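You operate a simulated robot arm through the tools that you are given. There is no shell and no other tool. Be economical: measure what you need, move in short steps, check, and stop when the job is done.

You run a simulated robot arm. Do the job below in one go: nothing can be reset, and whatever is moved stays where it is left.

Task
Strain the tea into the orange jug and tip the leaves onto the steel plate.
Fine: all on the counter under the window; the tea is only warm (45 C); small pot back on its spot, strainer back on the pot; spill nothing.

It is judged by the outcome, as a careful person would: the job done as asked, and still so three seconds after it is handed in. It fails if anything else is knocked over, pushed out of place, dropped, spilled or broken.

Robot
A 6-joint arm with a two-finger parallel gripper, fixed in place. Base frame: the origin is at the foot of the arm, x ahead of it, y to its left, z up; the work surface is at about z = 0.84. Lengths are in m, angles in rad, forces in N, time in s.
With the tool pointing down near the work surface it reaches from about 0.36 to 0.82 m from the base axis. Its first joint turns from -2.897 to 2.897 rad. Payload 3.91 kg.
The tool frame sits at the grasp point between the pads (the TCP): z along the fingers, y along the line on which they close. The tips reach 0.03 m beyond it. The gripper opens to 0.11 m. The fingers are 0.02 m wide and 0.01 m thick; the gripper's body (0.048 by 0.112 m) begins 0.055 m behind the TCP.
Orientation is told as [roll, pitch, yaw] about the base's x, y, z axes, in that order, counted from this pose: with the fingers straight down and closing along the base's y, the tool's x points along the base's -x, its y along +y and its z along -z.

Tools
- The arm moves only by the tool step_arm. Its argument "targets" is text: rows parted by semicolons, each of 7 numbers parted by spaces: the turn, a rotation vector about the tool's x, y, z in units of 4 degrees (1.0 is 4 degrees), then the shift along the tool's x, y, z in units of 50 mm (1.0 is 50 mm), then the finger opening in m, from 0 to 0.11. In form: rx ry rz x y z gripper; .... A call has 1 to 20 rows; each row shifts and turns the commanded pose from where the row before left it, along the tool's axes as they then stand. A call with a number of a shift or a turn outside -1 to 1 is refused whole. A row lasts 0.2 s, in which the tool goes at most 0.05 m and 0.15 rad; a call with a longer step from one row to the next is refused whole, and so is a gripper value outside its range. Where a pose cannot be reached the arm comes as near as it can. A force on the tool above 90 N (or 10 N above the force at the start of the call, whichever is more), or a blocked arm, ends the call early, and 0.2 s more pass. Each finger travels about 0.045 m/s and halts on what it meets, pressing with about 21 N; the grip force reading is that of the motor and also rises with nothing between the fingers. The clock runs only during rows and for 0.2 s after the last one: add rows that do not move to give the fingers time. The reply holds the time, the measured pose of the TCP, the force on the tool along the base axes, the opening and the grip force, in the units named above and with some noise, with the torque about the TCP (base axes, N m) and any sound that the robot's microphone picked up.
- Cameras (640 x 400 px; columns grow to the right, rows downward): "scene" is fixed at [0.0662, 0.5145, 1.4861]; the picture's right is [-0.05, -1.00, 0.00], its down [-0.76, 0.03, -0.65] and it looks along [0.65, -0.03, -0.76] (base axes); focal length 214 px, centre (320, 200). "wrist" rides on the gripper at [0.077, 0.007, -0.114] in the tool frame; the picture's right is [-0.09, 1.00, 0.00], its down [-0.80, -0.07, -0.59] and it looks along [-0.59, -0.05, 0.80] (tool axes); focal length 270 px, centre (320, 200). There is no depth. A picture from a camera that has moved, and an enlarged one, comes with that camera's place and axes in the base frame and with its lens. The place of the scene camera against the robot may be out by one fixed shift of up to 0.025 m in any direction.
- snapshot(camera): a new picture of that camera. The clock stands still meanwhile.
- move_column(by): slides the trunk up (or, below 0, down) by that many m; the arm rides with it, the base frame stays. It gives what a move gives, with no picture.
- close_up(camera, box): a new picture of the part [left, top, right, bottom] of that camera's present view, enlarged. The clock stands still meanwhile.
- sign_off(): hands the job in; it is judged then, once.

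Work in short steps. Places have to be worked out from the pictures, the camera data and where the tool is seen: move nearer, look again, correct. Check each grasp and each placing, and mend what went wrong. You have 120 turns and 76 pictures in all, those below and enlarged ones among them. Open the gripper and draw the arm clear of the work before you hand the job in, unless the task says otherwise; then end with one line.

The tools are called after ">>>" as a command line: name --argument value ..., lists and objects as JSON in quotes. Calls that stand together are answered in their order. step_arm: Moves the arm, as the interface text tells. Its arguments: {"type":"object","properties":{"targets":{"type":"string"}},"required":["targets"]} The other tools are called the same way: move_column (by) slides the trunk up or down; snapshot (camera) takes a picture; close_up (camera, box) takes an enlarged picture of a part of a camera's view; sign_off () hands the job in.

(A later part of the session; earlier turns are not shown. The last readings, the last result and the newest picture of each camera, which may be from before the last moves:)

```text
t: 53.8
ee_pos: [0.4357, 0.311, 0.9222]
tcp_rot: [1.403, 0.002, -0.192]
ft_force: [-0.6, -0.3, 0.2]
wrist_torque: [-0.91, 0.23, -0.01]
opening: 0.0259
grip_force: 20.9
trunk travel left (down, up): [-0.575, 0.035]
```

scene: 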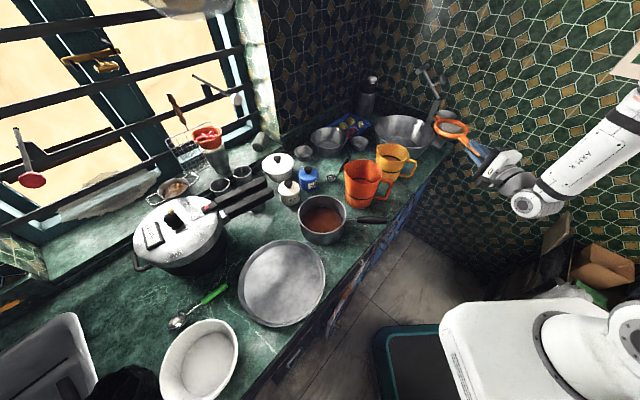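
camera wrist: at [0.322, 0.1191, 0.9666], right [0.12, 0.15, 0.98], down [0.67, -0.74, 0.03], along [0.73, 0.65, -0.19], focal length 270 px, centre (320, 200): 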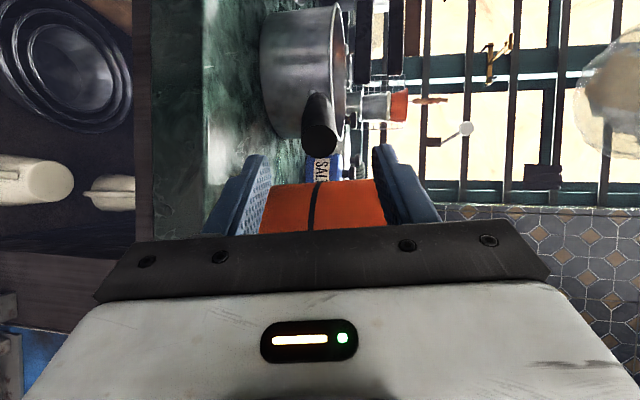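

Gripped at 26 mm. I'll lift a few millimetres to read the weight and check for sag.

>>> step_arm --targets "0 0 0 0 0.06 -0.01 0.0;0 0 0 0 0.06 -0.01 0.0;0 0 0 0 0.06 -0.01 0.0;0 0 0 0 0.06 -0.01 0.0;0 0 0 0 0 0 0.0"

>>> close_up --camera "wrist" --box '[180, 0, 460, 240]'

```text
t: 55.0
ee_pos: [0.436, 0.3119, 0.9325]
tcp_rot: [1.404, 0.0, -0.194]
ft_force: [-0.3, 0.1, -7.0]
wrist_torque: [-0.93, 0.25, -0.01]
opening: 0.0258
grip_force: 20.7
trunk travel left (down, up): [-0.575, 0.035]
```

```text
1.67 times, centred on (320, 120) of wrist
camera zoom: at [0.3406, 0.2162, 0.9587], right [0.12, 0.15, 0.98], down [0.67, -0.74, 0.03], along [0.73, 0.65, -0.19], focal length 450 px, centre (320, 333)
```

zoom: 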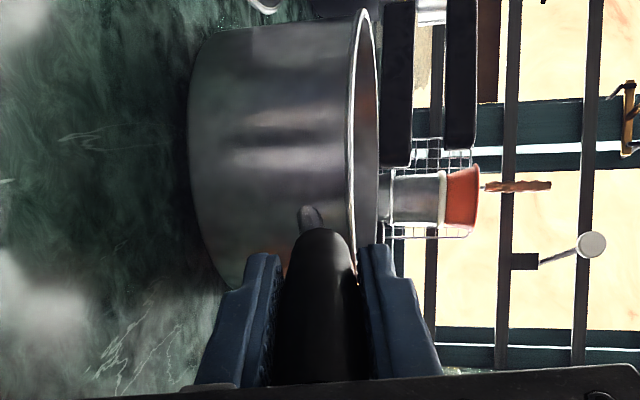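

The pot is off the counter with 7 N load, steady torque and no sag. I'll lift it straight up smoothly.

>>> step_arm --targets "0 0 0 0 0.1 -0.017 0.0;0 0 0 0 0.2 -0.034 0.0;0 0 0 0 0.3 -0.05 0.0;0 0 0 0 0.39 -0.067 0.0;0 0 0 0 0.39 -0.067 0.0;0 0 0 0 0.39 -0.067 0.0;0 0 0 0 0.39 -0.067 0.0;0 0 0 0 0.39 -0.067 0.0;0 0 0 0 0.39 -0.067 0.0;0 0 0 0 0.39 -0.067 0.0;0 0 0 0 0.39 -0.067 0.0;0 0 0 0 0.39 -0.067 0.0;0 0 0 0 0.3 -0.05 0.0;0 0 0 0 0.2 -0.034 0.0;0 0 0 0 0.1 -0.017 0.0;0 0 0 0 0 0 0.0"

>>> close_up --camera "scene" --box '[270, 90, 470, 240]'

```text
t: 58.4
ee_pos: [0.4374, 0.3105, 1.1708]
tcp_rot: [1.404, -0.001, -0.195]
ft_force: [-0.4, 0.5, -7.3]
wrist_torque: [-0.95, 0.23, 0.02]
opening: 0.0262
grip_force: 20.3
trunk travel left (down, up): [-0.575, 0.035]
```

```text
2.67 times, centred on (370, 165) of scene
camera zoom: at [0.0662, 0.5145, 1.4861], right [-0.05, -1.0, 0.0], down [-0.76, 0.03, -0.65], along [0.65, -0.03, -0.76], focal length 572 px, centre (187, 293)
```

zoom: 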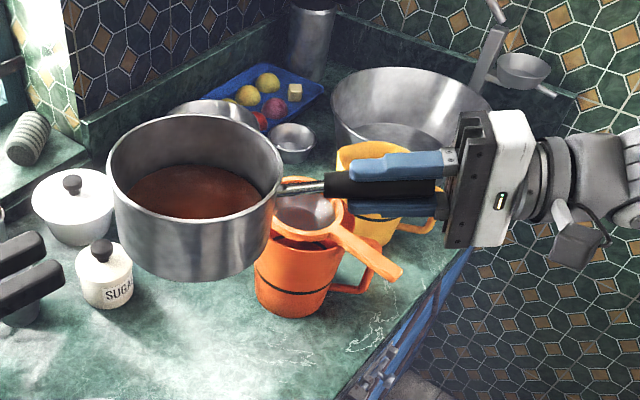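

The pot rides level. I'll carry it over so its lip is just short of the strainer's centre.

>>> step_arm --targets "0 0 0 -0.074 -0.06 -0.137 0.0;0 0 0 -0.1475 -0.1225 -0.274 0.0;0 0 0 -0.1475 -0.1225 -0.274 0.0;0 0 0 -0.1475 -0.1225 -0.274 0.0;0 0 0 -0.1475 -0.1225 -0.274 0.0;0 0 0 -0.1475 -0.1225 -0.274 0.0;0 0 0 -0.1475 -0.1225 -0.274 0.0;0 0 0 -0.1475 -0.1225 -0.274 0.0;0 0 0 -0.074 -0.06 -0.137 0.0;0 0 0 0 0 0 0.0"

>>> close_up --camera "scene" --box '[270, 90, 470, 240]'

>>> snapshot --camera "wrist"

```text
t: 60.6
ee_pos: [0.4721, 0.1847, 1.1417]
tcp_rot: [1.404, 0.0, -0.196]
ft_force: [-0.2, -0.1, -7.6]
wrist_torque: [-0.94, 0.26, 0.0]
opening: 0.026
grip_force: 20.7
trunk travel left (down, up): [-0.575, 0.035]
```

```text
2.67 times, centred on (370, 165) of scene
camera zoom: at [0.0662, 0.5145, 1.4861], right [-0.05, -1.0, 0.0], down [-0.76, 0.03, -0.65], along [0.65, -0.03, -0.76], focal length 572 px, centre (187, 293)
```

zoom: 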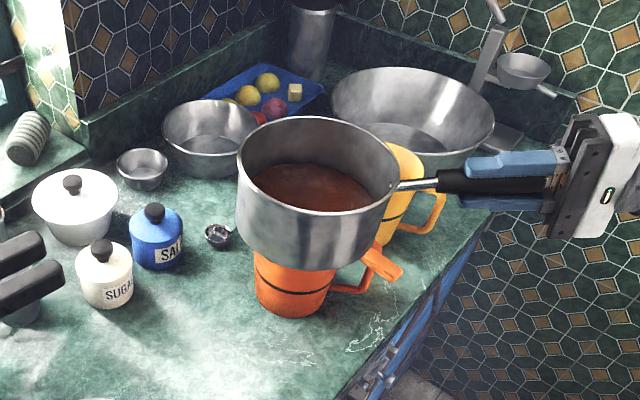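

```text
34 pictures are left
camera wrist: at [0.3768, 0.0901, 1.1678], right [0.12, 0.15, 0.98], down [0.67, -0.74, 0.03], along [0.73, 0.65, -0.19], focal length 270 px, centre (320, 200)
```

wrist: 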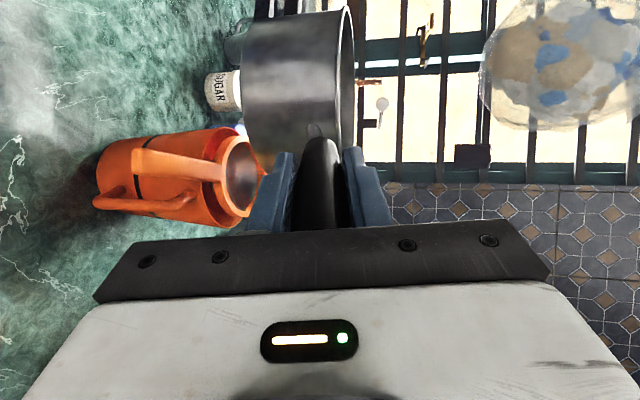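

The pot rim is where calculated. I'll start tilting about the handle's horizontal axis, to 28°, which is short of flow.

>>> step_arm --targets "0 0.083 0.493 -0.02 0 0 0.0;0 0.167 0.986 -0.02 0.002 0 0.0;0 0.167 0.986 -0.025 0.004 0 0.0;0 0.167 0.986 -0.025 0.006 -0.001 0.0;0 0.167 0.986 -0.026 0.008 -0.001 0.0;0 0.167 0.986 -0.028 0.01 -0.002 0.0;0 0.167 0.986 -0.028 0.012 -0.002 0.0;0 0.083 0.493 -0.014 0.007 -0.001 0.0;0 0 0 0 0 0 0.0"

>>> close_up --camera "scene" --box '[290, 90, 450, 210]'

```text
t: 62.6
ee_pos: [0.4813, 0.1811, 1.1421]
tcp_rot: [1.403, 0.489, -0.196]
ft_force: [-0.1, -0.5, -7.6]
wrist_torque: [-0.97, 0.08, 0.02]
opening: 0.0259
grip_force: 21.5
trunk travel left (down, up): [-0.575, 0.035]
```

```text
3.33 times, centred on (370, 150) of scene
camera zoom: at [0.0662, 0.5145, 1.4861], right [-0.05, -1.0, 0.0], down [-0.76, 0.03, -0.65], along [0.65, -0.03, -0.76], focal length 715 px, centre (153, 367)
```

zoom: 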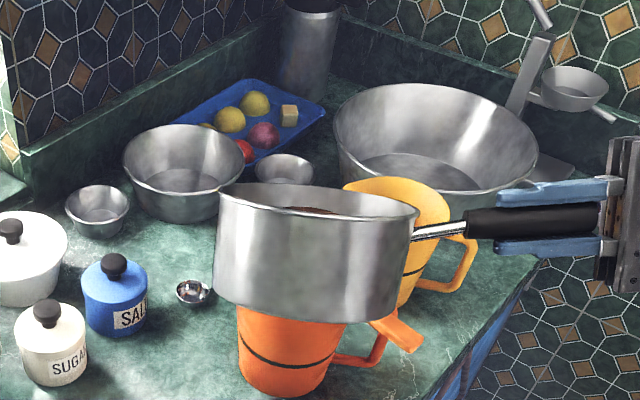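

At 28° with load unchanged, so no flow yet. I'll continue slowly at 1° per row for ten rows.

>>> step_arm --targets "0 0.042 0.2465 -0.0126 0.008 -0.0014 0.0;0 0.042 0.2465 -0.0126 0.008 -0.0014 0.0;0 0.042 0.2465 -0.0126 0.008 -0.0014 0.0;0 0.042 0.2465 -0.0126 0.008 -0.0014 0.0;0 0.042 0.2465 -0.0126 0.008 -0.0014 0.0;0 0.042 0.2465 -0.0126 0.008 -0.0014 0.0;0 0.042 0.2465 -0.0126 0.008 -0.0014 0.0;0 0.042 0.2465 -0.0126 0.008 -0.0014 0.0;0 0.042 0.2465 -0.0126 0.008 -0.0014 0.0;0 0.042 0.2465 -0.0126 0.008 -0.0014 0.0"

>>> snapshot --camera "wrist"

```text
t: 64.8
ee_pos: [0.4879, 0.181, 1.1431]
tcp_rot: [1.404, 0.665, -0.193]
ft_force: [0.3, -0.2, -8.0]
wrist_torque: [-1.02, 0.07, 0.04]
opening: 0.026
grip_force: 21.1
trunk travel left (down, up): [-0.575, 0.035]
```

```text
32 pictures are left
camera wrist: at [0.4244, 0.0798, 1.2105], right [0.69, 0.03, 0.72], down [0.52, -0.71, -0.47], along [0.5, 0.7, -0.51], focal length 270 px, centre (320, 200)
```

wrist: 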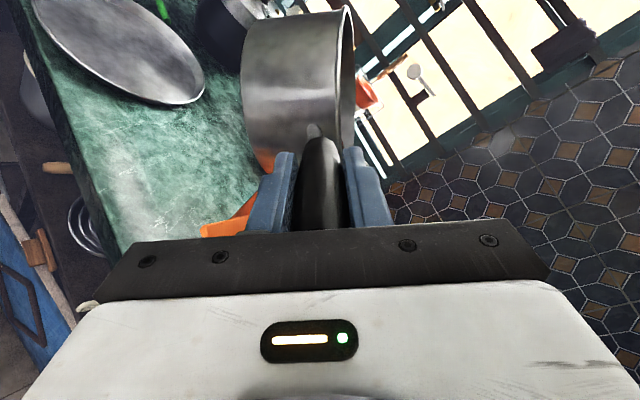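

At 38° and still 8 N, so no flow yet. Ten more degrees.

>>> step_arm --targets "0 0.042 0.2465 -0.0137 0.0126 -0.002 0.0;0 0.042 0.2465 -0.0137 0.0126 -0.002 0.0;0 0.042 0.2465 -0.0137 0.0126 -0.002 0.0;0 0.042 0.2465 -0.0137 0.0126 -0.002 0.0;0 0.042 0.2465 -0.0137 0.0126 -0.002 0.0;0 0.042 0.2465 -0.0137 0.0126 -0.002 0.0;0 0.042 0.2465 -0.0137 0.0126 -0.002 0.0;0 0.042 0.2465 -0.0137 0.0126 -0.002 0.0"

>>> close_up --camera "scene" --box '[310, 110, 430, 210]'

```text
t: 66.6
ee_pos: [0.496, 0.1788, 1.1429]
tcp_rot: [1.403, 0.804, -0.195]
ft_force: [0.4, -0.9, -6.9]
wrist_torque: [-0.92, -0.01, 0.02]
opening: 0.026
grip_force: 20.8
trunk travel left (down, up): [-0.575, 0.035]
```

```text
4.00 times, centred on (370, 160) of scene
camera zoom: at [0.0662, 0.5145, 1.4861], right [-0.05, -1.0, 0.0], down [-0.76, 0.03, -0.65], along [0.65, -0.03, -0.76], focal length 858 px, centre (120, 360)
```

zoom: 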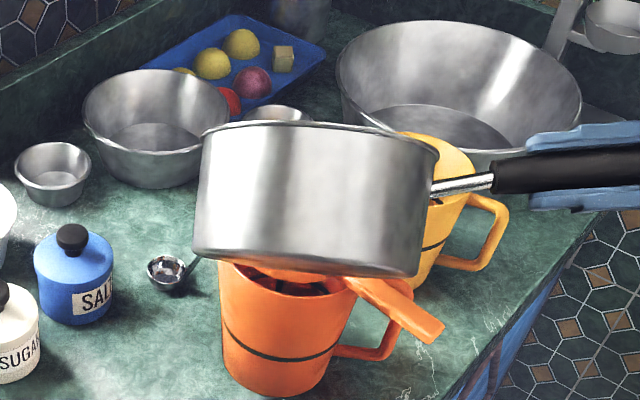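

The load is just starting to fall, so flow may have begun. I'll continue slowly.

>>> step_arm --targets "0 0.042 0.2465 -0.0136 0.016 -0.0027 0.0;0 0 0 0 0 0 0.0;0 0.042 0.2465 -0.0136 0.016 -0.0027 0.0;0 0 0 0 0 0 0.0;0 0.042 0.2465 -0.0136 0.016 -0.0027 0.0;0 0 0 0 0 0 0.0;0 0.042 0.2465 -0.0136 0.016 -0.0027 0.0;0 0 0 0 0 0 0.0;0 0 0 0 0 0 0.0"

>>> close_up --camera "scene" --box '[330, 150, 400, 210]'

```text
t: 68.6
ee_pos: [0.5006, 0.1785, 1.1432]
tcp_rot: [1.404, 0.874, -0.194]
ft_force: [-0.3, 0.1, -7.1]
wrist_torque: [-0.84, -0.04, 0.0]
opening: 0.0258
grip_force: 21.0
trunk travel left (down, up): [-0.575, 0.035]
```

```text
6.67 times, centred on (365, 180) of scene
camera zoom: at [0.0662, 0.5145, 1.4861], right [-0.05, -1.0, 0.0], down [-0.76, 0.03, -0.65], along [0.65, -0.03, -0.76], focal length 1430 px, centre (20, 333)
```

zoom: 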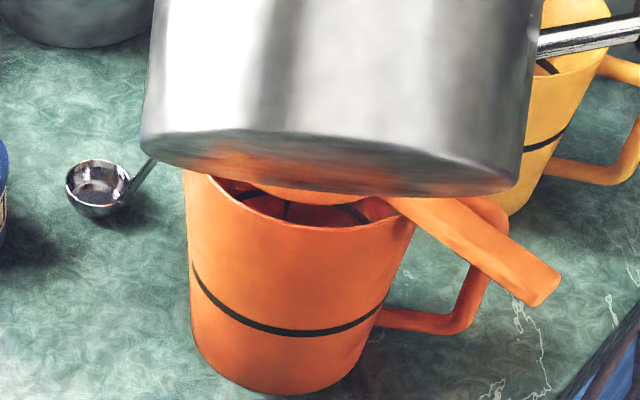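

The torque is dropping, so tea is flowing, and nothing shows outside the jug. I'll continue slowly, easing down 10 mm to shorten the fall.

>>> step_arm --targets "0 0.042 0.2465 -0.022 -0.0125 0.002 0.0;0 0 0 0 0 0 0.0;0 0.042 0.2465 -0.022 -0.0125 0.002 0.0;0 0 0 0 0 0 0.0;0 0.042 0.2465 -0.022 -0.0125 0.002 0.0;0 0 0 0 0 0 0.0;0 0.042 0.2465 -0.022 -0.0125 0.002 0.0;0 0 0 0 0 0 0.0;0 0.042 0.2465 -0.022 -0.0125 0.002 0.0;0 0 0 0 0 0 0.0;0 0.042 0.2465 -0.022 -0.0125 0.002 0.0;0 0 0 0 0 0 0.0;0 0.042 0.2465 -0.022 -0.0125 0.002 0.0;0 0 0 0 0 0 0.0;0 0.042 0.2465 -0.022 -0.0125 0.002 0.0;0 0 0 0 0 0 0.0;0 0 0 0 0 0 0.0"

>>> close_up --camera "scene" --box '[310, 110, 430, 210]'

```text
t: 72.2
ee_pos: [0.5018, 0.1791, 1.1319]
tcp_rot: [1.404, 1.015, -0.191]
ft_force: [-0.1, -0.2, -5.9]
wrist_torque: [-0.75, -0.06, 0.01]
opening: 0.0256
grip_force: 20.7
trunk travel left (down, up): [-0.575, 0.035]
```

```text
4.00 times, centred on (370, 160) of scene
camera zoom: at [0.0662, 0.5145, 1.4861], right [-0.05, -1.0, 0.0], down [-0.76, 0.03, -0.65], along [0.65, -0.03, -0.76], focal length 858 px, centre (120, 360)
```

zoom: 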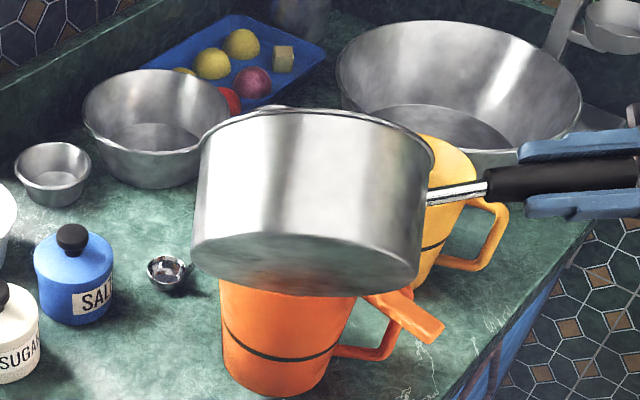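

Down to about 6 N at 58°. I'll go on to 67°, holding the lip just short of the strainer centre.

>>> step_arm --targets "0 0.042 0.2465 -0.0228 0.0162 -0.0027 0.0;0 0 0 0 0 0 0.0;0 0.042 0.2465 -0.0228 0.0162 -0.0027 0.0;0 0 0 0 0 0 0.0;0 0.042 0.2465 -0.0228 0.0162 -0.0027 0.0;0 0 0 0 0 0 0.0;0 0.042 0.2465 -0.0228 0.0162 -0.0027 0.0;0 0 0 0 0 0 0.0;0 0.042 0.2465 -0.0228 0.0162 -0.0027 0.0;0 0 0 0 0 0 0.0;0 0.042 0.2465 -0.0228 0.0162 -0.0027 0.0;0 0 0 0 0 0 0.0;0 0.042 0.2465 -0.0228 0.0162 -0.0027 0.0;0 0 0 0 0 0 0.0;0 0.042 0.2465 -0.0228 0.0162 -0.0027 0.0;0 0 0 0 0 0 0.0;0 0.042 0.2465 -0.0228 0.0162 -0.0027 0.0;0 0 0 0 0 0 0.0;0 0 0 0 0 0 0.0"

>>> snapshot --camera "wrist"

```text
t: 76.2
ee_pos: [0.5118, 0.1774, 1.1263]
tcp_rot: [1.406, 1.173, -0.192]
ft_force: [0.4, -0.2, -5.3]
wrist_torque: [-0.69, -0.03, -0.01]
opening: 0.0261
grip_force: 20.9
trunk travel left (down, up): [-0.575, 0.035]
```

```text
28 pictures are left
camera wrist: at [0.4862, 0.0682, 1.208], right [0.95, -0.02, 0.3], down [0.22, -0.65, -0.73], along [0.21, 0.76, -0.62], focal length 270 px, centre (320, 200)
```

wrist: 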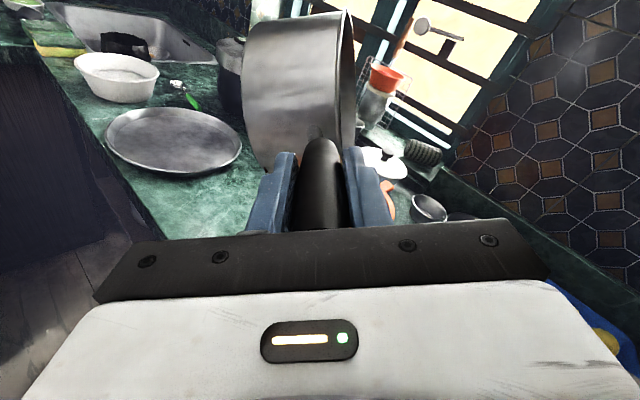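

5.3 N at 67°. I'll continue to 77°.

>>> step_arm --targets "0 0.042 0.2465 -0.0176 0.0216 -0.0037 0.0;0 0 0 0 0 0 0.0;0 0.042 0.2465 -0.0176 0.0216 -0.0037 0.0;0 0 0 0 0 0 0.0;0 0.042 0.2465 -0.0176 0.0216 -0.0037 0.0;0 0 0 0 0 0 0.0;0 0.042 0.2465 -0.0176 0.0216 -0.0037 0.0;0 0 0 0 0 0 0.0;0 0.042 0.2465 -0.0176 0.0216 -0.0037 0.0;0 0 0 0 0 0 0.0;0 0.042 0.2465 -0.0176 0.0216 -0.0037 0.0;0 0 0 0 0 0 0.0;0 0.042 0.2465 -0.0176 0.0216 -0.0037 0.0;0 0 0 0 0 0 0.0;0 0.042 0.2465 -0.0176 0.0216 -0.0037 0.0;0 0 0 0 0 0 0.0;0 0.042 0.2465 -0.0176 0.0216 -0.0037 0.0;0 0 0 0 0 0 0.0;0 0.042 0.2465 -0.0176 0.0216 -0.0037 0.0;0 0 0 0 0 0 0.0"

>>> close_up --camera "scene" --box '[310, 110, 430, 210]'

```text
t: 80.4
ee_pos: [0.5251, 0.1733, 1.122]
tcp_rot: [1.412, 1.347, -0.187]
ft_force: [0.1, 0.3, -4.2]
wrist_torque: [-0.59, -0.07, 0.01]
opening: 0.026
grip_force: 21.0
trunk travel left (down, up): [-0.575, 0.035]
```

```text
4.00 times, centred on (370, 160) of scene
camera zoom: at [0.0662, 0.5145, 1.4861], right [-0.05, -1.0, 0.0], down [-0.76, 0.03, -0.65], along [0.65, -0.03, -0.76], focal length 858 px, centre (120, 360)
```

zoom: 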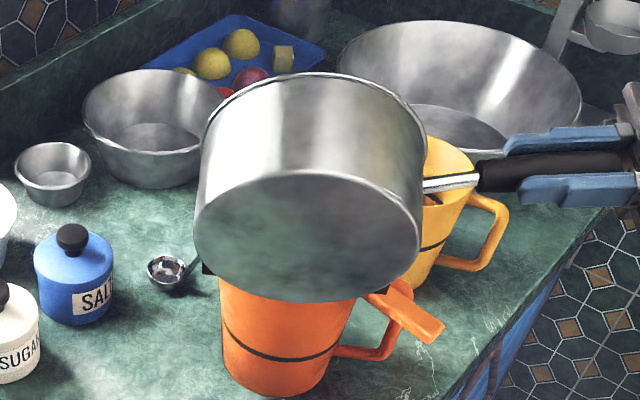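

4.2 N at 77°. I'll continue to 97° at 1° per row.

>>> step_arm --targets "0 0.042 0.2465 -0.004 0.0272 -0.0046 0.0;0 0.042 0.2465 -0.004 0.0272 -0.0046 0.0;0 0.042 0.2465 -0.004 0.0272 -0.0046 0.0;0 0.042 0.2465 -0.003 0.0272 -0.0046 0.0;0 0.042 0.2465 -0.003 0.0272 -0.0046 0.0;0 0.042 0.2465 -0.003 0.0272 -0.0046 0.0;0 0.042 0.2465 -0.002 0.0272 -0.0046 0.0;0 0.042 0.2465 -0.002 0.0272 -0.0046 0.0;0 0.042 0.2465 -0.001 0.0272 -0.0046 0.0;0 0.042 0.2465 -0.001 0.0272 -0.0046 0.0;0 0.042 0.2465 0 0.0272 -0.0046 0.0;0 0.042 0.2465 0 0.0272 -0.0046 0.0;0 0.042 0.2465 0 0.0272 -0.0046 0.0;0 0.042 0.2465 0 0.0272 -0.0046 0.0;0 0.042 0.2465 0.001 0.0272 -0.0046 0.0;0 0.042 0.2465 0.002 0.0272 -0.0046 0.0;0 0.042 0.2465 0.002 0.0272 -0.0046 0.0;0 0.042 0.2465 0.003 0.0272 -0.0046 0.0;0 0 0 0 0 0 0.0;0 0 0 0 0 0 0.0"

>>> snapshot --camera "wrist"

```text
t: 84.6
ee_pos: [0.5509, 0.1705, 1.1231]
tcp_rot: [-1.764, 1.478, 2.925]
ft_force: [-0.3, -0.1, -4.6]
wrist_torque: [-0.59, -0.07, 0.02]
opening: 0.0258
grip_force: 20.9
trunk travel left (down, up): [-0.575, 0.035]
```

```text
26 pictures are left
camera wrist: at [0.5632, 0.0543, 1.1976], right [0.98, -0.02, -0.18], down [-0.16, -0.58, -0.8], along [-0.08, 0.82, -0.57], focal length 270 px, centre (320, 200)
```

wrist: 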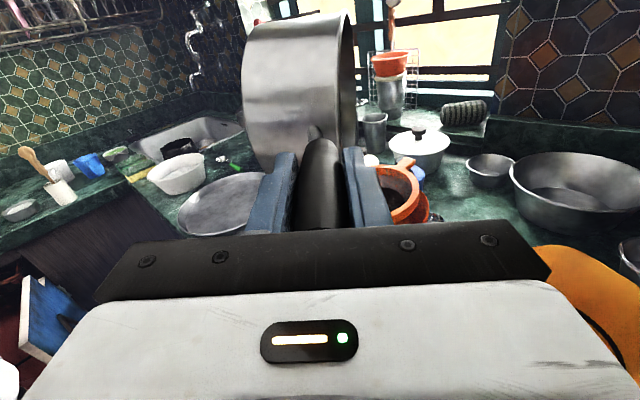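

The load has levelled at about 4.4 N, so the pot may be nearly empty. I'll zoom on the strainer.

>>> close_up --camera "wrist" --box '[330, 120, 490, 240]'

```text
3.33 times, centred on (410, 180) of wrist
camera zoom: at [0.5632, 0.0543, 1.1976], right [0.98, -0.02, -0.18], down [-0.16, -0.58, -0.8], along [-0.08, 0.82, -0.57], focal length 901 px, centre (20, 267)
```

zoom: 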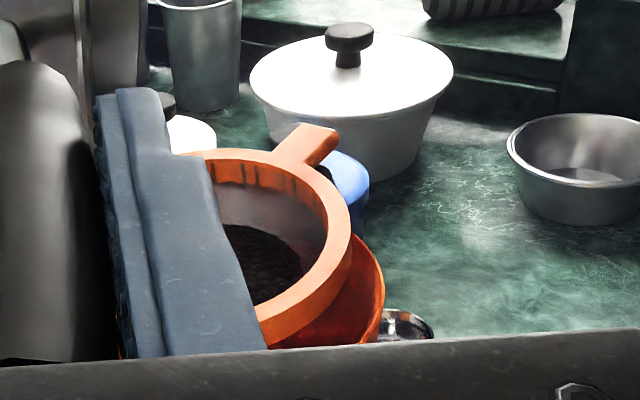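

Dark leaves are collecting in the strainer and the counter is dry. I'll tip further to 119° to drain the last of it.

>>> step_arm --targets "0 0.083 0.493 0.007 0.051 -0.0087 0.0;0 0.083 0.493 0.008 0.051 -0.0087 0.0;0 0.083 0.493 0.01 0.051 -0.0087 0.0;0 0.083 0.493 0.011 0.05 -0.0085 0.0;0 0.083 0.493 0.013 0.05 -0.0085 0.0;0 0.083 0.493 0.015 0.049 -0.0083 0.0;0 0.083 0.493 0.016 0.049 -0.0083 0.0;0 0.083 0.493 0.018 0.048 -0.008 0.0;0 0.083 0.493 0.019 0.048 -0.008 0.0;0 0.083 0.493 0.02 0.047 -0.008 0.0;0 0.083 0.493 0.022 0.047 -0.008 0.0;0 0.083 0.493 0.023 0.046 -0.008 0.0;0 0 0 0 0 0 0.0;0 0 0 0 0 0 0.0;0 0 0 0 0 0 0.0;0 0 0 0 0 0 0.0;0 0 0 0 0 0 0.0"

>>> snapshot --camera "wrist"

```text
t: 88.2
ee_pos: [0.5814, 0.1644, 1.1241]
tcp_rot: [-1.742, 1.059, 2.946]
ft_force: [0.3, -0.2, -4.4]
wrist_torque: [-0.58, -0.06, 0.01]
opening: 0.0258
grip_force: 21.0
trunk travel left (down, up): [-0.575, 0.035]
```

```text
24 pictures are left
camera wrist: at [0.6206, 0.0432, 1.1784], right [0.83, 0.01, -0.56], down [-0.47, -0.52, -0.71], along [-0.29, 0.86, -0.42], focal length 270 px, centre (320, 200)
```

wrist: 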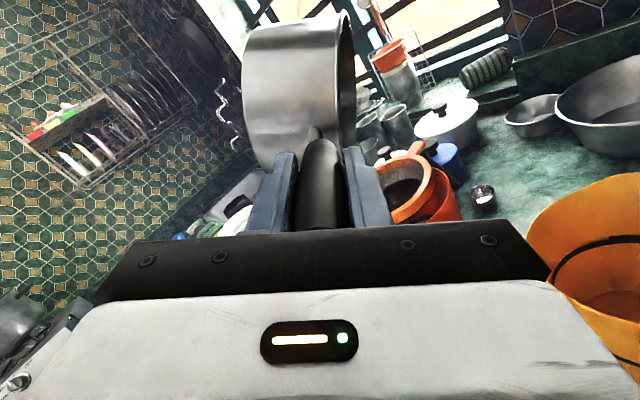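

The load is steady and the pot is empty. I'll raise it 70 mm and roll back toward level.

>>> step_arm --targets "0 0 0 0.61 -0.335 0.057 0.0;0 0 0 0.61 -0.335 0.057 0.0;0 -0.167 -0.986 0 0 0 0.0;0 -0.167 -0.986 0 0 0 0.0;0 -0.167 -0.986 0 0 0 0.0;0 -0.167 -0.986 0 0 0 0.0;0 -0.167 -0.986 0 0 0 0.0;0 -0.167 -0.986 0 0 0 0.0;0 -0.167 -0.986 0 0 0 0.0;0 -0.167 -0.986 0 0 0 0.0;0 -0.167 -0.986 0 0 0 0.0;0 -0.167 -0.986 0 0 0 0.0;0 -0.167 -0.986 0 0 0 0.0;0 -0.167 -0.986 0 0 0 0.0;0 -0.167 -0.986 0 0 0 0.0;0 -0.167 -0.986 0 0 0 0.0;0 -0.167 -0.986 0 0 0 0.0;0 -0.167 -0.986 0 0 0 0.0;0 -0.167 -0.986 0 0 0 0.0;0 0 0 0 0 0 0.0"

>>> step_arm --targets "0 -0.167 -0.986 0 0 0 0.0;0 -0.167 -0.986 0 0 0 0.0;0 -0.167 -0.986 0 0 0 0.0;0 -0.167 -0.986 0 0 0 0.0;0 -0.167 -0.986 0 0 0 0.0;0 -0.167 -0.986 0 0 0 0.0;0 -0.167 -0.986 0 0 0 0.0;0 -0.167 -0.986 0 0 0 0.0;0 -0.167 -0.986 0 0 0 0.0;0 -0.167 -0.986 0 0 0 0.0;0 -0.167 -0.986 0 0 0 0.0;0 -0.167 -0.986 0 0 0 0.0;0 -0.137 -0.81 0 0 0 0.0;0 0 0 0 0 0 0.0"

>>> close_up --camera "scene" --box '[280, 80, 460, 230]'

```text
t: 92.4
ee_pos: [0.5813, 0.1635, 1.1943]
tcp_rot: [1.404, 0.896, -0.192]
ft_force: [-0.6, -0.9, -3.2]
wrist_torque: [-0.56, 0.01, 0.01]
opening: 0.0259
grip_force: 20.9
trunk travel left (down, up): [-0.575, 0.035]
```

```text
t: 95.4
ee_pos: [0.5806, 0.1644, 1.1927]
tcp_rot: [1.401, 0.001, -0.193]
ft_force: [-0.8, 0.1, -4.0]
wrist_torque: [-0.54, 0.16, 0.03]
opening: 0.0259
grip_force: 20.8
trunk travel left (down, up): [-0.575, 0.035]
```

```text
2.67 times, centred on (370, 155) of scene
camera zoom: at [0.0662, 0.5145, 1.4861], right [-0.05, -1.0, 0.0], down [-0.76, 0.03, -0.65], along [0.65, -0.03, -0.76], focal length 572 px, centre (187, 320)
```

zoom: 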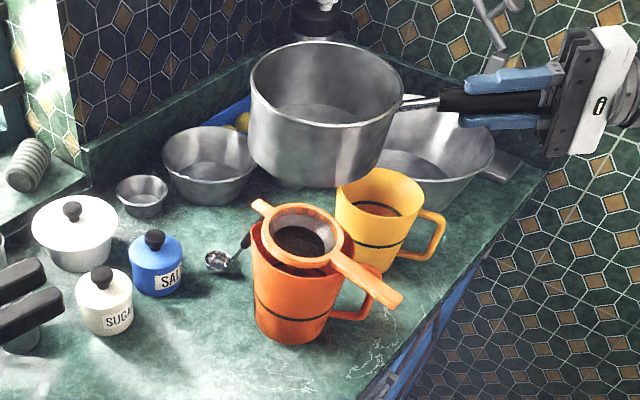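

The pot looks clean inside, the leaves are in the strainer and nothing is spilled. I'll return the pot above its spot.

>>> step_arm --targets "0 0 0 0.3 0 0.2 0.0;0 0 0 0.568 0 0.392 0.0;0 0 0 0.568 0 0.392 0.0;0 0 0 0.568 0 0.392 0.0;0 0 0 0.568 0 0.392 0.0;0 0 0 0.568 0 0.392 0.0;0 0 0 0.27 0 0.19 0.0;0 0 0 0 0 0 0.0"

```text
t: 97.2
ee_pos: [0.4351, 0.3093, 1.1739]
tcp_rot: [1.403, 0.003, -0.193]
ft_force: [0.3, 0.1, -4.8]
wrist_torque: [-0.58, 0.18, -0.02]
opening: 0.0257
grip_force: 20.9
trunk travel left (down, up): [-0.575, 0.035]
```

Directly above its spot. I'll lower to just above the counter.

>>> step_arm --targets "0 0 0 0 -0.3 0.085 0.0;0 0 0 0 -0.52 0.088 0.0;0 0 0 0 -0.52 0.088 0.0;0 0 0 0 -0.52 0.088 0.0;0 0 0 0 -0.52 0.088 0.0;0 0 0 0 -0.52 0.088 0.0;0 0 0 0 -0.52 0.088 0.0;0 0 0 0 -0.52 0.088 0.0;0 0 0 0 -0.5 0.085 0.0;0 0 0 0 -0.3 0.05 0.0;0 0 0 0 0 0 0.0"

```text
t: 99.6
ee_pos: [0.435, 0.311, 0.9335]
tcp_rot: [1.403, 0.001, -0.194]
ft_force: [0.9, -0.6, -3.4]
wrist_torque: [-0.54, 0.2, -0.01]
opening: 0.0259
grip_force: 21.4
trunk travel left (down, up): [-0.575, 0.035]
```

Eleven millimetres to go. I'll lower slowly until the load transfers.

>>> step_arm --targets "0 0 0 -0.01 -0.06 0.01 0.0;0 0 0 0 -0.06 0.01 0.0;0 0 0 0 -0.05 0.008 0.0;0 0 0 0 -0.04 0.007 0.0;0 0 0 0 0 0 0.0"

```text
t: 100.8
ee_pos: [0.4374, 0.3129, 0.9231]
tcp_rot: [1.407, -0.001, -0.194]
ft_force: [1.8, 0.4, 0.2]
wrist_torque: [0.15, 0.12, -0.26]
opening: 0.0257
grip_force: 20.8
trunk travel left (down, up): [-0.575, 0.035]
```

The pot's weight is on the counter. I'll open and check before backing out.

>>> step_arm --targets "0 0 0 0 0 0 0.035;0 0 0 0 0 0 0.05;0 0 0 0 0 0 0.06;0 0 0 0 0 0 0.06;0 0 0 0 0 -0.5 0.06;0 0 0 0 0 -0.6 0.06;0 0 0 0 0 -0.6 0.06;0 0 0 0 0 -0.4 0.06;0 0 0 0 0 0 0.06"

>>> close_up --camera "scene" --box '[280, 130, 440, 250]'

```text
t: 102.8
ee_pos: [0.4172, 0.2081, 0.9403]
tcp_rot: [1.402, 0.001, -0.193]
ft_force: [0.2, 0.2, -0.1]
wrist_torque: [0.02, -0.03, 0.02]
opening: 0.06
grip_force: 0.2
trunk travel left (down, up): [-0.575, 0.035]
```

```text
3.33 times, centred on (360, 190) of scene
camera zoom: at [0.0662, 0.5145, 1.4861], right [-0.05, -1.0, 0.0], down [-0.76, 0.03, -0.65], along [0.65, -0.03, -0.76], focal length 715 px, centre (187, 233)
```

zoom: 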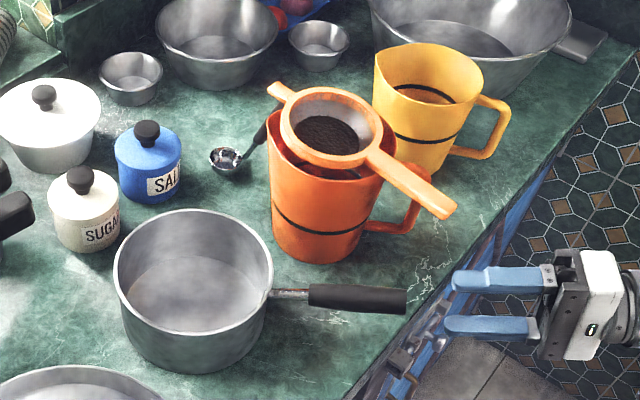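

The pot is back on its spot and the full strainer sits on the jug. I'll go back to the side-approach pose for the strainer handle, high first.

>>> step_arm --targets "0 0 0 0 0.8 -0.13 0.05;0 0 0 0 0.8 -0.13 0.05;0 0 0 0 0.8 -0.13 0.05;0 0 0 0 0.75 -0.13 0.05;0 0 0 -0.45 0.12 0.73 0.05;0 0 0 -0.44 0.12 0.73 0.05;-1 0 0 0 0 0 0.05;-1 0 0 0 0 0 0.05;-1 0 0 0 0 0 0.05;-0.22 0 0 0 0 0 0.05;0 -1 0 0 0 0 0.05;0 -1 0 0 0 0 0.05;0 -1 0 0 0 0 0.05;0 -1 0 0 0 0 0.05;0 -1 0 0 0 0 0.05;0 -1 0 0 0 0 0.05;0 -1 0 0 0 0 0.05;0 0 0 0 0 0 0.05"

```text
t: 106.6
ee_pos: [0.4746, 0.2745, 1.1]
tcp_rot: [1.621, 0.03, -0.683]
ft_force: [-0.4, -0.1, -0.1]
wrist_torque: [-0.01, -0.01, 0.02]
opening: 0.0502
grip_force: 0.1
trunk travel left (down, up): [-0.575, 0.035]
```

Finishing the yaw and levelling the small roll, then lowering beside the handle.

>>> step_arm --targets "0 -1 -0.3 0 0 0 0.05;0 -1 -0.25 0 0 0 0.05;0 0 0 0 -0.6 -0.03 0.05;0 0 0 0 -0.6 -0.03 0.05;0 0 0 0 -0.6 -0.03 0.05;0 0 0 0 0 0 0.05"

>>> close_up --camera "wrist" --box '[120, 0, 440, 240]'

>>> close_up --camera "scene" --box '[310, 130, 430, 220]'

```text
t: 108.0
ee_pos: [0.4757, 0.2737, 1.0087]
tcp_rot: [1.619, -0.003, -0.824]
ft_force: [0.5, 0.3, 0.3]
wrist_torque: [0.02, -0.01, -0.02]
opening: 0.0503
grip_force: 0.1
trunk travel left (down, up): [-0.575, 0.035]
```

```text
1.67 times, centred on (280, 120) of wrist
camera zoom: at [0.3406, 0.2525, 1.0101], right [0.02, -0.1, 1.0], down [0.11, -0.99, -0.1], along [0.99, 0.11, -0.01], focal length 450 px, centre (387, 333)
```

zoom: 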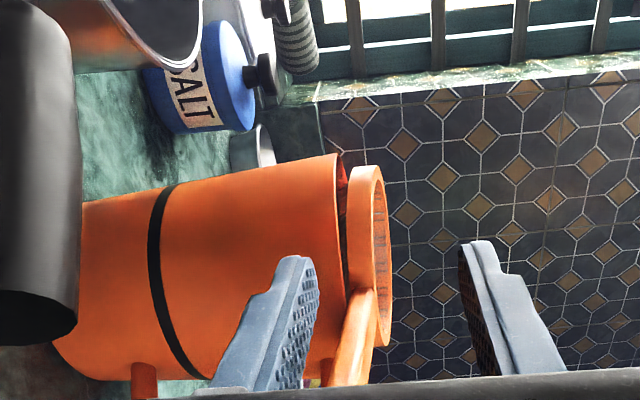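

```text
4.44 times, centred on (370, 175) of scene
camera zoom: at [0.0662, 0.5145, 1.4861], right [-0.05, -1.0, 0.0], down [-0.76, 0.03, -0.65], along [0.65, -0.03, -0.76], focal length 953 px, centre (98, 311)
```

zoom: 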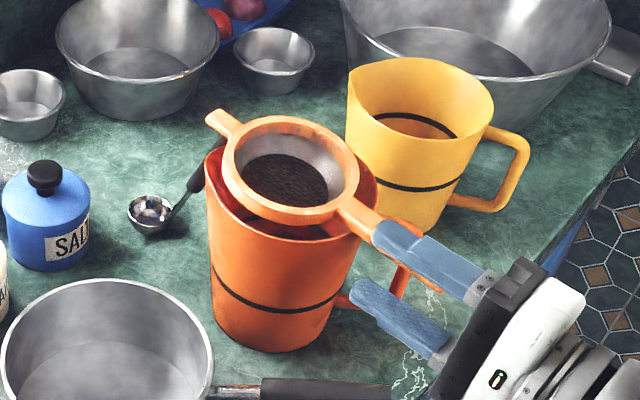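

The leaves are all in the strainer. Its handle slopes down about 7° toward the tip, with its centre near z 0.988 at the grip point. I'll match that tilt, lower, then slide right around the handle.

>>> step_arm --targets "-1 0 0 0 0 0 0.05;0 0 0 0 -0.41 0 0.05;0 0 0 0 0 0 0.05"

>>> snapshot --camera "wrist"

```text
t: 108.8
ee_pos: [0.476, 0.2754, 0.9885]
tcp_rot: [1.689, -0.002, -0.822]
ft_force: [0.9, -0.2, -0.5]
wrist_torque: [0.02, -0.02, 0.0]
opening: 0.0502
grip_force: 0.1
trunk travel left (down, up): [-0.575, 0.035]
```

```text
19 pictures are left
camera wrist: at [0.3423, 0.2551, 0.9813], right [-0.03, -0.14, 0.99], down [0.12, -0.98, -0.14], along [0.99, 0.11, 0.05], focal length 270 px, centre (320, 200)
```

wrist: 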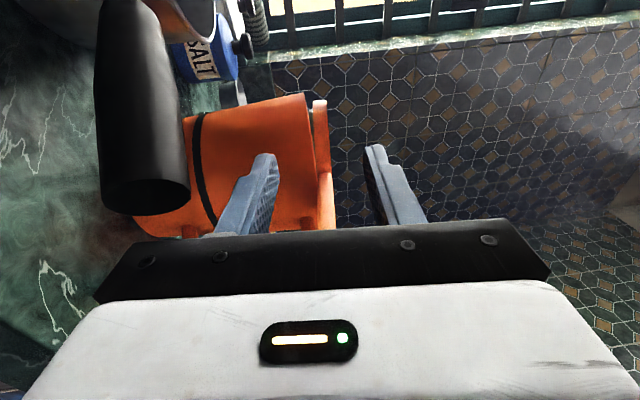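

The handle is parallel with and centred between the pads. I'll slide right 40 mm and grip.

>>> step_arm --targets "0 0 0 -0.27 0.02 0 0.05;0 0 0 -0.27 0.0 0 0.05;0 0 0 -0.26 0 0 0.05;0 0 0 0 0 0 0.05"

>>> close_up --camera "wrist" --box '[160, 60, 440, 240]'

```text
t: 109.8
ee_pos: [0.5041, 0.247, 0.9897]
tcp_rot: [1.689, -0.003, -0.822]
ft_force: [-0.3, -0.8, 0.1]
wrist_torque: [-0.02, -0.01, 0.0]
opening: 0.0502
grip_force: 0.1
trunk travel left (down, up): [-0.575, 0.035]
```

```text
2.22 times, centred on (300, 150) of wrist
camera zoom: at [0.3691, 0.2255, 0.9827], right [-0.03, -0.14, 0.99], down [0.12, -0.98, -0.14], along [0.99, 0.11, 0.05], focal length 601 px, centre (364, 311)
```

zoom: 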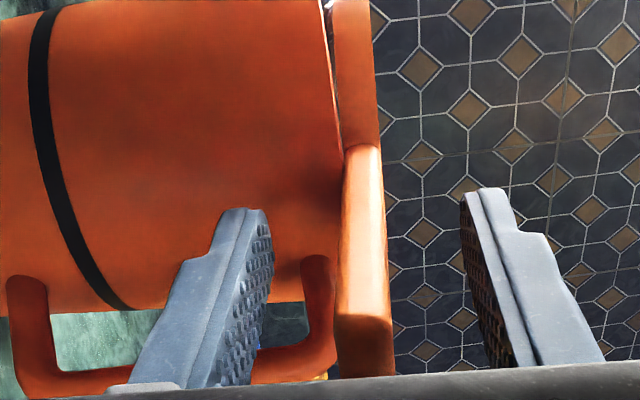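

Centred within about a millimetre. I'll close.

>>> step_arm --targets "0 0 0 0 -0.02 0 0.03;0 0 0 0 0 0 0.015;0 0 0 0 0 0 0.0;0 0 0 0 0 0 0.0;0 0 0 0 0 0 0.0"

```text
t: 111.0
ee_pos: [0.504, 0.2467, 0.9891]
tcp_rot: [1.689, -0.003, -0.823]
ft_force: [0.6, -0.2, 0.7]
wrist_torque: [0.08, -0.1, -0.05]
opening: 0.0113
grip_force: 20.6
trunk travel left (down, up): [-0.575, 0.035]
```

Gripped cleanly with little load. I'll lift slowly over the jug, let it drip, and level it.

>>> step_arm --targets "0 0 0 0 0.15 0.018 0.0;0 0 0 0 0.3 0.035 0.0;0 0 0 0 0.3 0.035 0.0;0 0 0 0 0.3 0.035 0.0;0.4 0 0 0 0.3 0.035 0.0;0.5 0 0 0 0.3 0.03 0.0;0.4 0 0 0 0.3 0.02 0.0;0.4 0 0 0 0.2 0.01 0.0;0 0 0 0 0 0 0.0;0 0 0 0 0 0 0.0;0 0 0 0 0 0 0.0;0 0 0 0 0 0 0.0;0 0 0 0 0 0 0.0"

>>> close_up --camera "scene" --box '[290, 100, 430, 220]'

```text
t: 113.8
ee_pos: [0.5046, 0.2472, 1.0974]
tcp_rot: [1.571, -0.004, -0.824]
ft_force: [0.0, 0.5, -0.9]
wrist_torque: [-0.03, 0.06, 0.04]
opening: 0.0113
grip_force: 21.3
trunk travel left (down, up): [-0.575, 0.035]
```

```text
3.33 times, centred on (360, 160) of scene
camera zoom: at [0.0662, 0.5145, 1.4861], right [-0.05, -1.0, 0.0], down [-0.76, 0.03, -0.65], along [0.65, -0.03, -0.76], focal length 715 px, centre (187, 333)
```

zoom: 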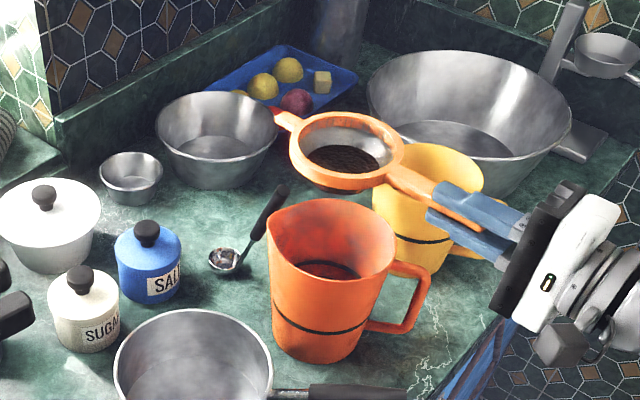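

The tea is in the jug and the leaves are held. I judge the plate centre at about (0.278, 0.606). I'll raise a little and turn the strainer to heading 100° smoothly.

>>> step_arm --targets "0 0 0 0 0.3 0 0.0;0 0.5 0 0 0.3 0 0.0;0 1 0 0 0 0 0.0;0 1 0 0 0 0 0.0;0 1 0 0 0 0 0.0;0 1 0 0 0 0 0.0;0 1 0 0 0 0 0.0;0 1 0 0 0 0 0.0;0 1 0 0 0 0 0.0;0 1 0 0 0 0 0.0;0 1 0 0 0 0 0.0;0 1 0 0 0 0 0.0;0 1 0 0 0 0 0.0;0 1 0 0 0 0 0.0;0 1 0 0 0 0 0.0;0 0.8 0 0 0 0 0.0;0 0 0 0 0 0 0.0"

```text
t: 117.4
ee_pos: [0.5039, 0.2485, 1.1275]
tcp_rot: [1.568, -0.002, 0.177]
ft_force: [1.0, 0.9, -0.6]
wrist_torque: [-0.02, 0.0, 0.0]
opening: 0.0116
grip_force: 21.0
trunk travel left (down, up): [-0.575, 0.035]
```

Heading is 100° with the strainer level. I'll carry it across, over the pot, to the plate.

>>> step_arm --targets "0 0 0 0.18 0 0.3 0.0;0 0 0 0.357 0 0.596 0.0;0 0 0 0.357 0 0.596 0.0;0 0 0 0.357 0 0.596 0.0;0 0 0 0.357 0 0.596 0.0;0 0 0 0.357 0 0.596 0.0;0 0 0 0.357 0 0.596 0.0;0 0 0 0.357 0 0.596 0.0;0 0 0 0.357 0 0.596 0.0;0 0 0 0.18 0 0.3 0.0;0 0 0 0 0 0 0.0"

>>> snapshot --camera "scene"

```text
t: 119.8
ee_pos: [0.2982, 0.4837, 1.1259]
tcp_rot: [1.567, -0.003, 0.173]
ft_force: [-0.6, 0.4, -0.5]
wrist_torque: [-0.02, 0.0, 0.0]
opening: 0.0118
grip_force: 20.6
trunk travel left (down, up): [-0.575, 0.035]
```

```text
16 pictures are left
```

scene: 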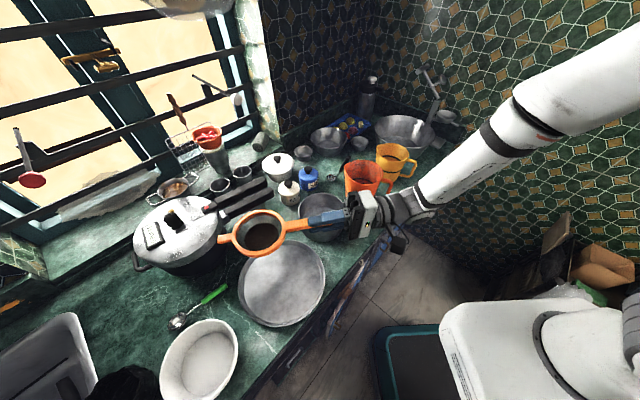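

Positioned over the plate as computed. I'll lower to about z 0.97.

>>> step_arm --targets "0 0 0 0 -0.3 0 0.0;0 0 0 0 -0.55 0 0.0;0 0 0 0 -0.6 0 0.0;0 0 0 0 -0.6 0 0.0;0 0 0 0 -0.6 0 0.0;0 0 0 0 -0.45 0 0.0;0 0 0 0 0 0 0.0"

>>> close_up --camera "scene" --box '[200, 180, 400, 340]'

```text
t: 121.4
ee_pos: [0.3003, 0.4837, 0.9705]
tcp_rot: [1.566, -0.003, 0.175]
ft_force: [-0.4, -0.7, -1.1]
wrist_torque: [-0.06, -0.02, -0.02]
opening: 0.0118
grip_force: 21.2
trunk travel left (down, up): [-0.575, 0.035]
```

```text
2.50 times, centred on (300, 260) of scene
camera zoom: at [0.0662, 0.5145, 1.4861], right [-0.05, -1.0, 0.0], down [-0.76, 0.03, -0.65], along [0.65, -0.03, -0.76], focal length 536 px, centre (370, 50)
```

zoom: 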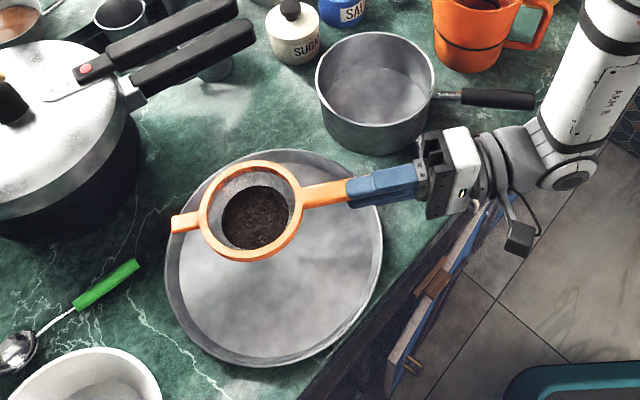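

The strainer is over the plate's middle. I'll shift 15 mm left and roll to tip the leaves out.

>>> step_arm --targets "0 0 0 0.3 0 0 0.0;0 0 1 0 0 0 0.0;0 0 1 0 0 0 0.0;0 0 1 0 0 0 0.0;0 0 1 0 0 0 0.0;0 0 1 0 0 0 0.0;0 0 1 0 0 0 0.0;0 0 1 0 0 0 0.0;0 0 1 0 0 0 0.0;0 0 1 0 0 0 0.0;0 0 1 0 0 0 0.0;0 0 1 0 0 0 0.0;0 0 1 0 0 0 0.0;0 0 1 0 0 0 0.0;0 0 1 0 0 0 0.0;0 0 1 0 0 0 0.0;0 0 1 0 0 0 0.0;0 0 1 0 0 0 0.0;0 0 1 0 0 0 0.0;0 0 1 0 0 0 0.0"

>>> step_arm --targets "0 0 1 0 0 0 0.0;0 0 1 0 0 0 0.0;0 0 1 0 0 0 0.0;0 0 1 0 0 0 0.0;0 0 1 0 0 0 0.0;0 0 1 0 0 0 0.0;0 0 1 0 0 0 0.0;0 0 1 0 0 0 0.0;0 0 1 0 0 0 0.0;0 0 1 0 0 0 0.0;0 0 1 0 0 0 0.0;0 0 1 0 0 0 0.0;0 0 1 0 0 0 0.0;0 0 1 0 0 0 0.0;0 0 1 0 0 0 0.0;0 0 0 0 0 0 0.0"

>>> close_up --camera "scene" --box '[200, 180, 400, 340]'

```text
t: 125.6
ee_pos: [0.2852, 0.4799, 0.9714]
tcp_rot: [1.559, 1.327, 0.165]
ft_force: [-0.4, 0.5, -1.2]
wrist_torque: [0.01, -0.02, -0.05]
opening: 0.0116
grip_force: 21.3
trunk travel left (down, up): [-0.575, 0.035]
```

```text
t: 129.0
ee_pos: [0.2844, 0.4798, 0.972]
tcp_rot: [-1.567, 0.77, -2.964]
ft_force: [0.3, -0.6, -0.1]
wrist_torque: [0.0, -0.03, 0.02]
opening: 0.0116
grip_force: 20.6
trunk travel left (down, up): [-0.575, 0.035]
```

```text
2.50 times, centred on (300, 260) of scene
camera zoom: at [0.0662, 0.5145, 1.4861], right [-0.05, -1.0, 0.0], down [-0.76, 0.03, -0.65], along [0.65, -0.03, -0.76], focal length 536 px, centre (370, 50)
```

zoom: 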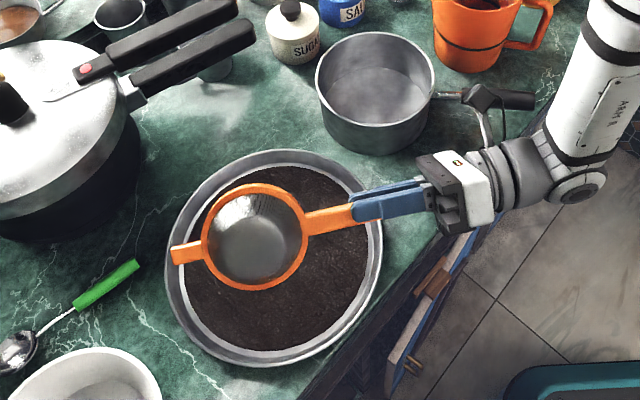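

The leaves are on the plate. I'll tip a little further with a small shake, to clear any that cling.

>>> step_arm --targets "0 0 1 0 0 0 0.0;0 0 1 0 0 0 0.0;0 0 1 0 0 0 0.0;0 0 1 0 0 0 0.0;0 0 1 0 0 0 0.0;0 0 1 0 0 0 0.0;0 0 1 0 0 0 0.0;0 0 0.8 0 0 0 0.0;0 0 -0.8 0 0 0 0.0;0 0 0.8 0 0 0 0.0;0 0 -0.8 0 0 0 0.0;0 0 0 0 0 0 0.0;0 0 0 0 0 0 0.0"

```text
t: 131.8
ee_pos: [0.285, 0.48, 0.9711]
tcp_rot: [-1.566, 0.28, -2.965]
ft_force: [0.0, 1.3, -0.6]
wrist_torque: [0.0, 0.04, 0.01]
opening: 0.0114
grip_force: 20.7
trunk travel left (down, up): [-0.575, 0.035]
```

Now rolling back to level.

>>> step_arm --targets "0 0 -1 0 0 0 0.0;0 0 -1 0 0 0 0.0;0 0 -1 0 0 0 0.0;0 0 -1 0 0 0 0.0;0 0 -1 0 0 0 0.0;0 0 -1 0 0 0 0.0;0 0 -1 0 0 0 0.0;0 0 -1 0 0 0 0.0;0 0 -1 0 0 0 0.0;0 0 -1 0 0 0 0.0;0 0 -1 0 0 0 0.0;0 0 -1 0 0 0 0.0;0 0 -1 0 0 0 0.0;0 0 -1 0 0 0 0.0;0 0 -1 0 0 0 0.0;0 0 -1 0 0 0 0.0;0 0 -1 0 0 0 0.0;0 0 -1 0 0 0 0.0;0 0 -1 0 0 0 0.0;0 0 -1 0 0 0 0.0"

>>> step_arm --targets "0 0 -1 0 0 0 0.0;0 0 -1 0 0 0 0.0;0 0 -1 0 0 0 0.0;0 0 -1 0 0 0 0.0;0 0 -1 0 0 0 0.0;0 0 -1 0 0 0 0.0;0 0 -1 0 0 0 0.0;0 0 -1 0 0 0 0.0;0 0 -1 0 0 0 0.0;0 0 -1 0 0 0 0.0;0 0 -1 0 0 0 0.0;0 0 -1 0 0 0 0.0;0 0 -1 0 0 0 0.0;0 0 -1 0 0 0 0.0;0 0 -1 0 0 0 0.0;0 0 -1 0 0 0 0.0;0 0 -1 0 0 0 0.0;0 0 -1 0 0 0 0.0;0 0 -1 0 0 0 0.0;0 0 -1 0 0 0 0.0"

>>> step_arm --targets "0 0 -1 0 0.3 0 0.0;0 0 0 0 0.7 0 0.0;0 0 0 0 0.7 0 0.0;0 0 0 0 0.7 0 0.0;0 0 0 0 0.5 0 0.0;0 0 0 0 0 0 0.0"

>>> close_up --camera "scene" --box '[200, 170, 400, 340]'

```text
t: 136.0
ee_pos: [0.2844, 0.4805, 0.972]
tcp_rot: [1.541, 1.465, 0.149]
ft_force: [0.5, 0.3, 0.4]
wrist_torque: [-0.01, 0.01, 0.0]
opening: 0.0114
grip_force: 20.9
trunk travel left (down, up): [-0.575, 0.035]
```

```text
t: 140.2
ee_pos: [0.2849, 0.481, 0.9712]
tcp_rot: [1.567, 0.066, 0.175]
ft_force: [-0.4, 1.0, -0.4]
wrist_torque: [-0.03, 0.01, 0.03]
opening: 0.0111
grip_force: 20.8
trunk travel left (down, up): [-0.575, 0.035]
```

```text
t: 141.6
ee_pos: [0.2857, 0.4841, 1.1171]
tcp_rot: [1.567, -0.001, 0.176]
ft_force: [0.1, -0.4, 0.2]
wrist_torque: [-0.01, 0.0, -0.02]
opening: 0.0114
grip_force: 20.9
trunk travel left (down, up): [-0.575, 0.035]
```

```text
2.35 times, centred on (300, 255) of scene
camera zoom: at [0.0662, 0.5145, 1.4861], right [-0.05, -1.0, 0.0], down [-0.76, 0.03, -0.65], along [0.65, -0.03, -0.76], focal length 505 px, centre (367, 71)
```

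zoom: 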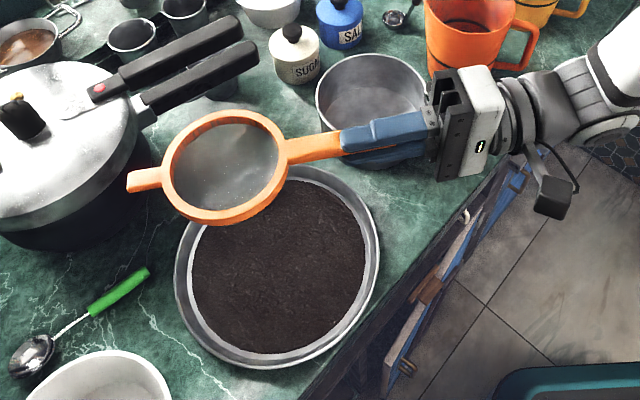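

The strainer is clean and the leaves are on the plate. I'll carry it back toward the pot, moving first and then turning to its original heading.

>>> step_arm --targets "0 0 0 -0.387 0 -0.519 0.0;0 0 0 -0.387 0 -0.519 0.0;0 0 0 -0.387 0 -0.519 0.0;0 0 0 -0.387 0 -0.519 0.0;0 0 0 -0.387 0 -0.519 0.0;0 0 0 -0.387 0 -0.519 0.0;0 0 0 -0.387 0 -0.519 0.0;0 -1 0 0 0 0 0.0;0 -1 0 0 0 0 0.0;0 -1 0 0 0 0 0.0;0 -1 0 0 0 0 0.0;0 -1 0 0 0 0 0.0;0 -1 0 0 0 0 0.0;0 -1 0 0 0 0 0.0;0 -1 0 0 0 0 0.0;0 -1 0 0 0 0 0.0;0 -0.4 0 0 0 0 0.0;0 0 0 0 0 0 0.0"

```text
t: 145.4
ee_pos: [0.4512, 0.3262, 1.1185]
tcp_rot: [1.57, -0.002, -0.48]
ft_force: [0.5, -0.2, -0.5]
wrist_torque: [-0.03, -0.01, -0.01]
opening: 0.0114
grip_force: 21.0
trunk travel left (down, up): [-0.575, 0.035]
```

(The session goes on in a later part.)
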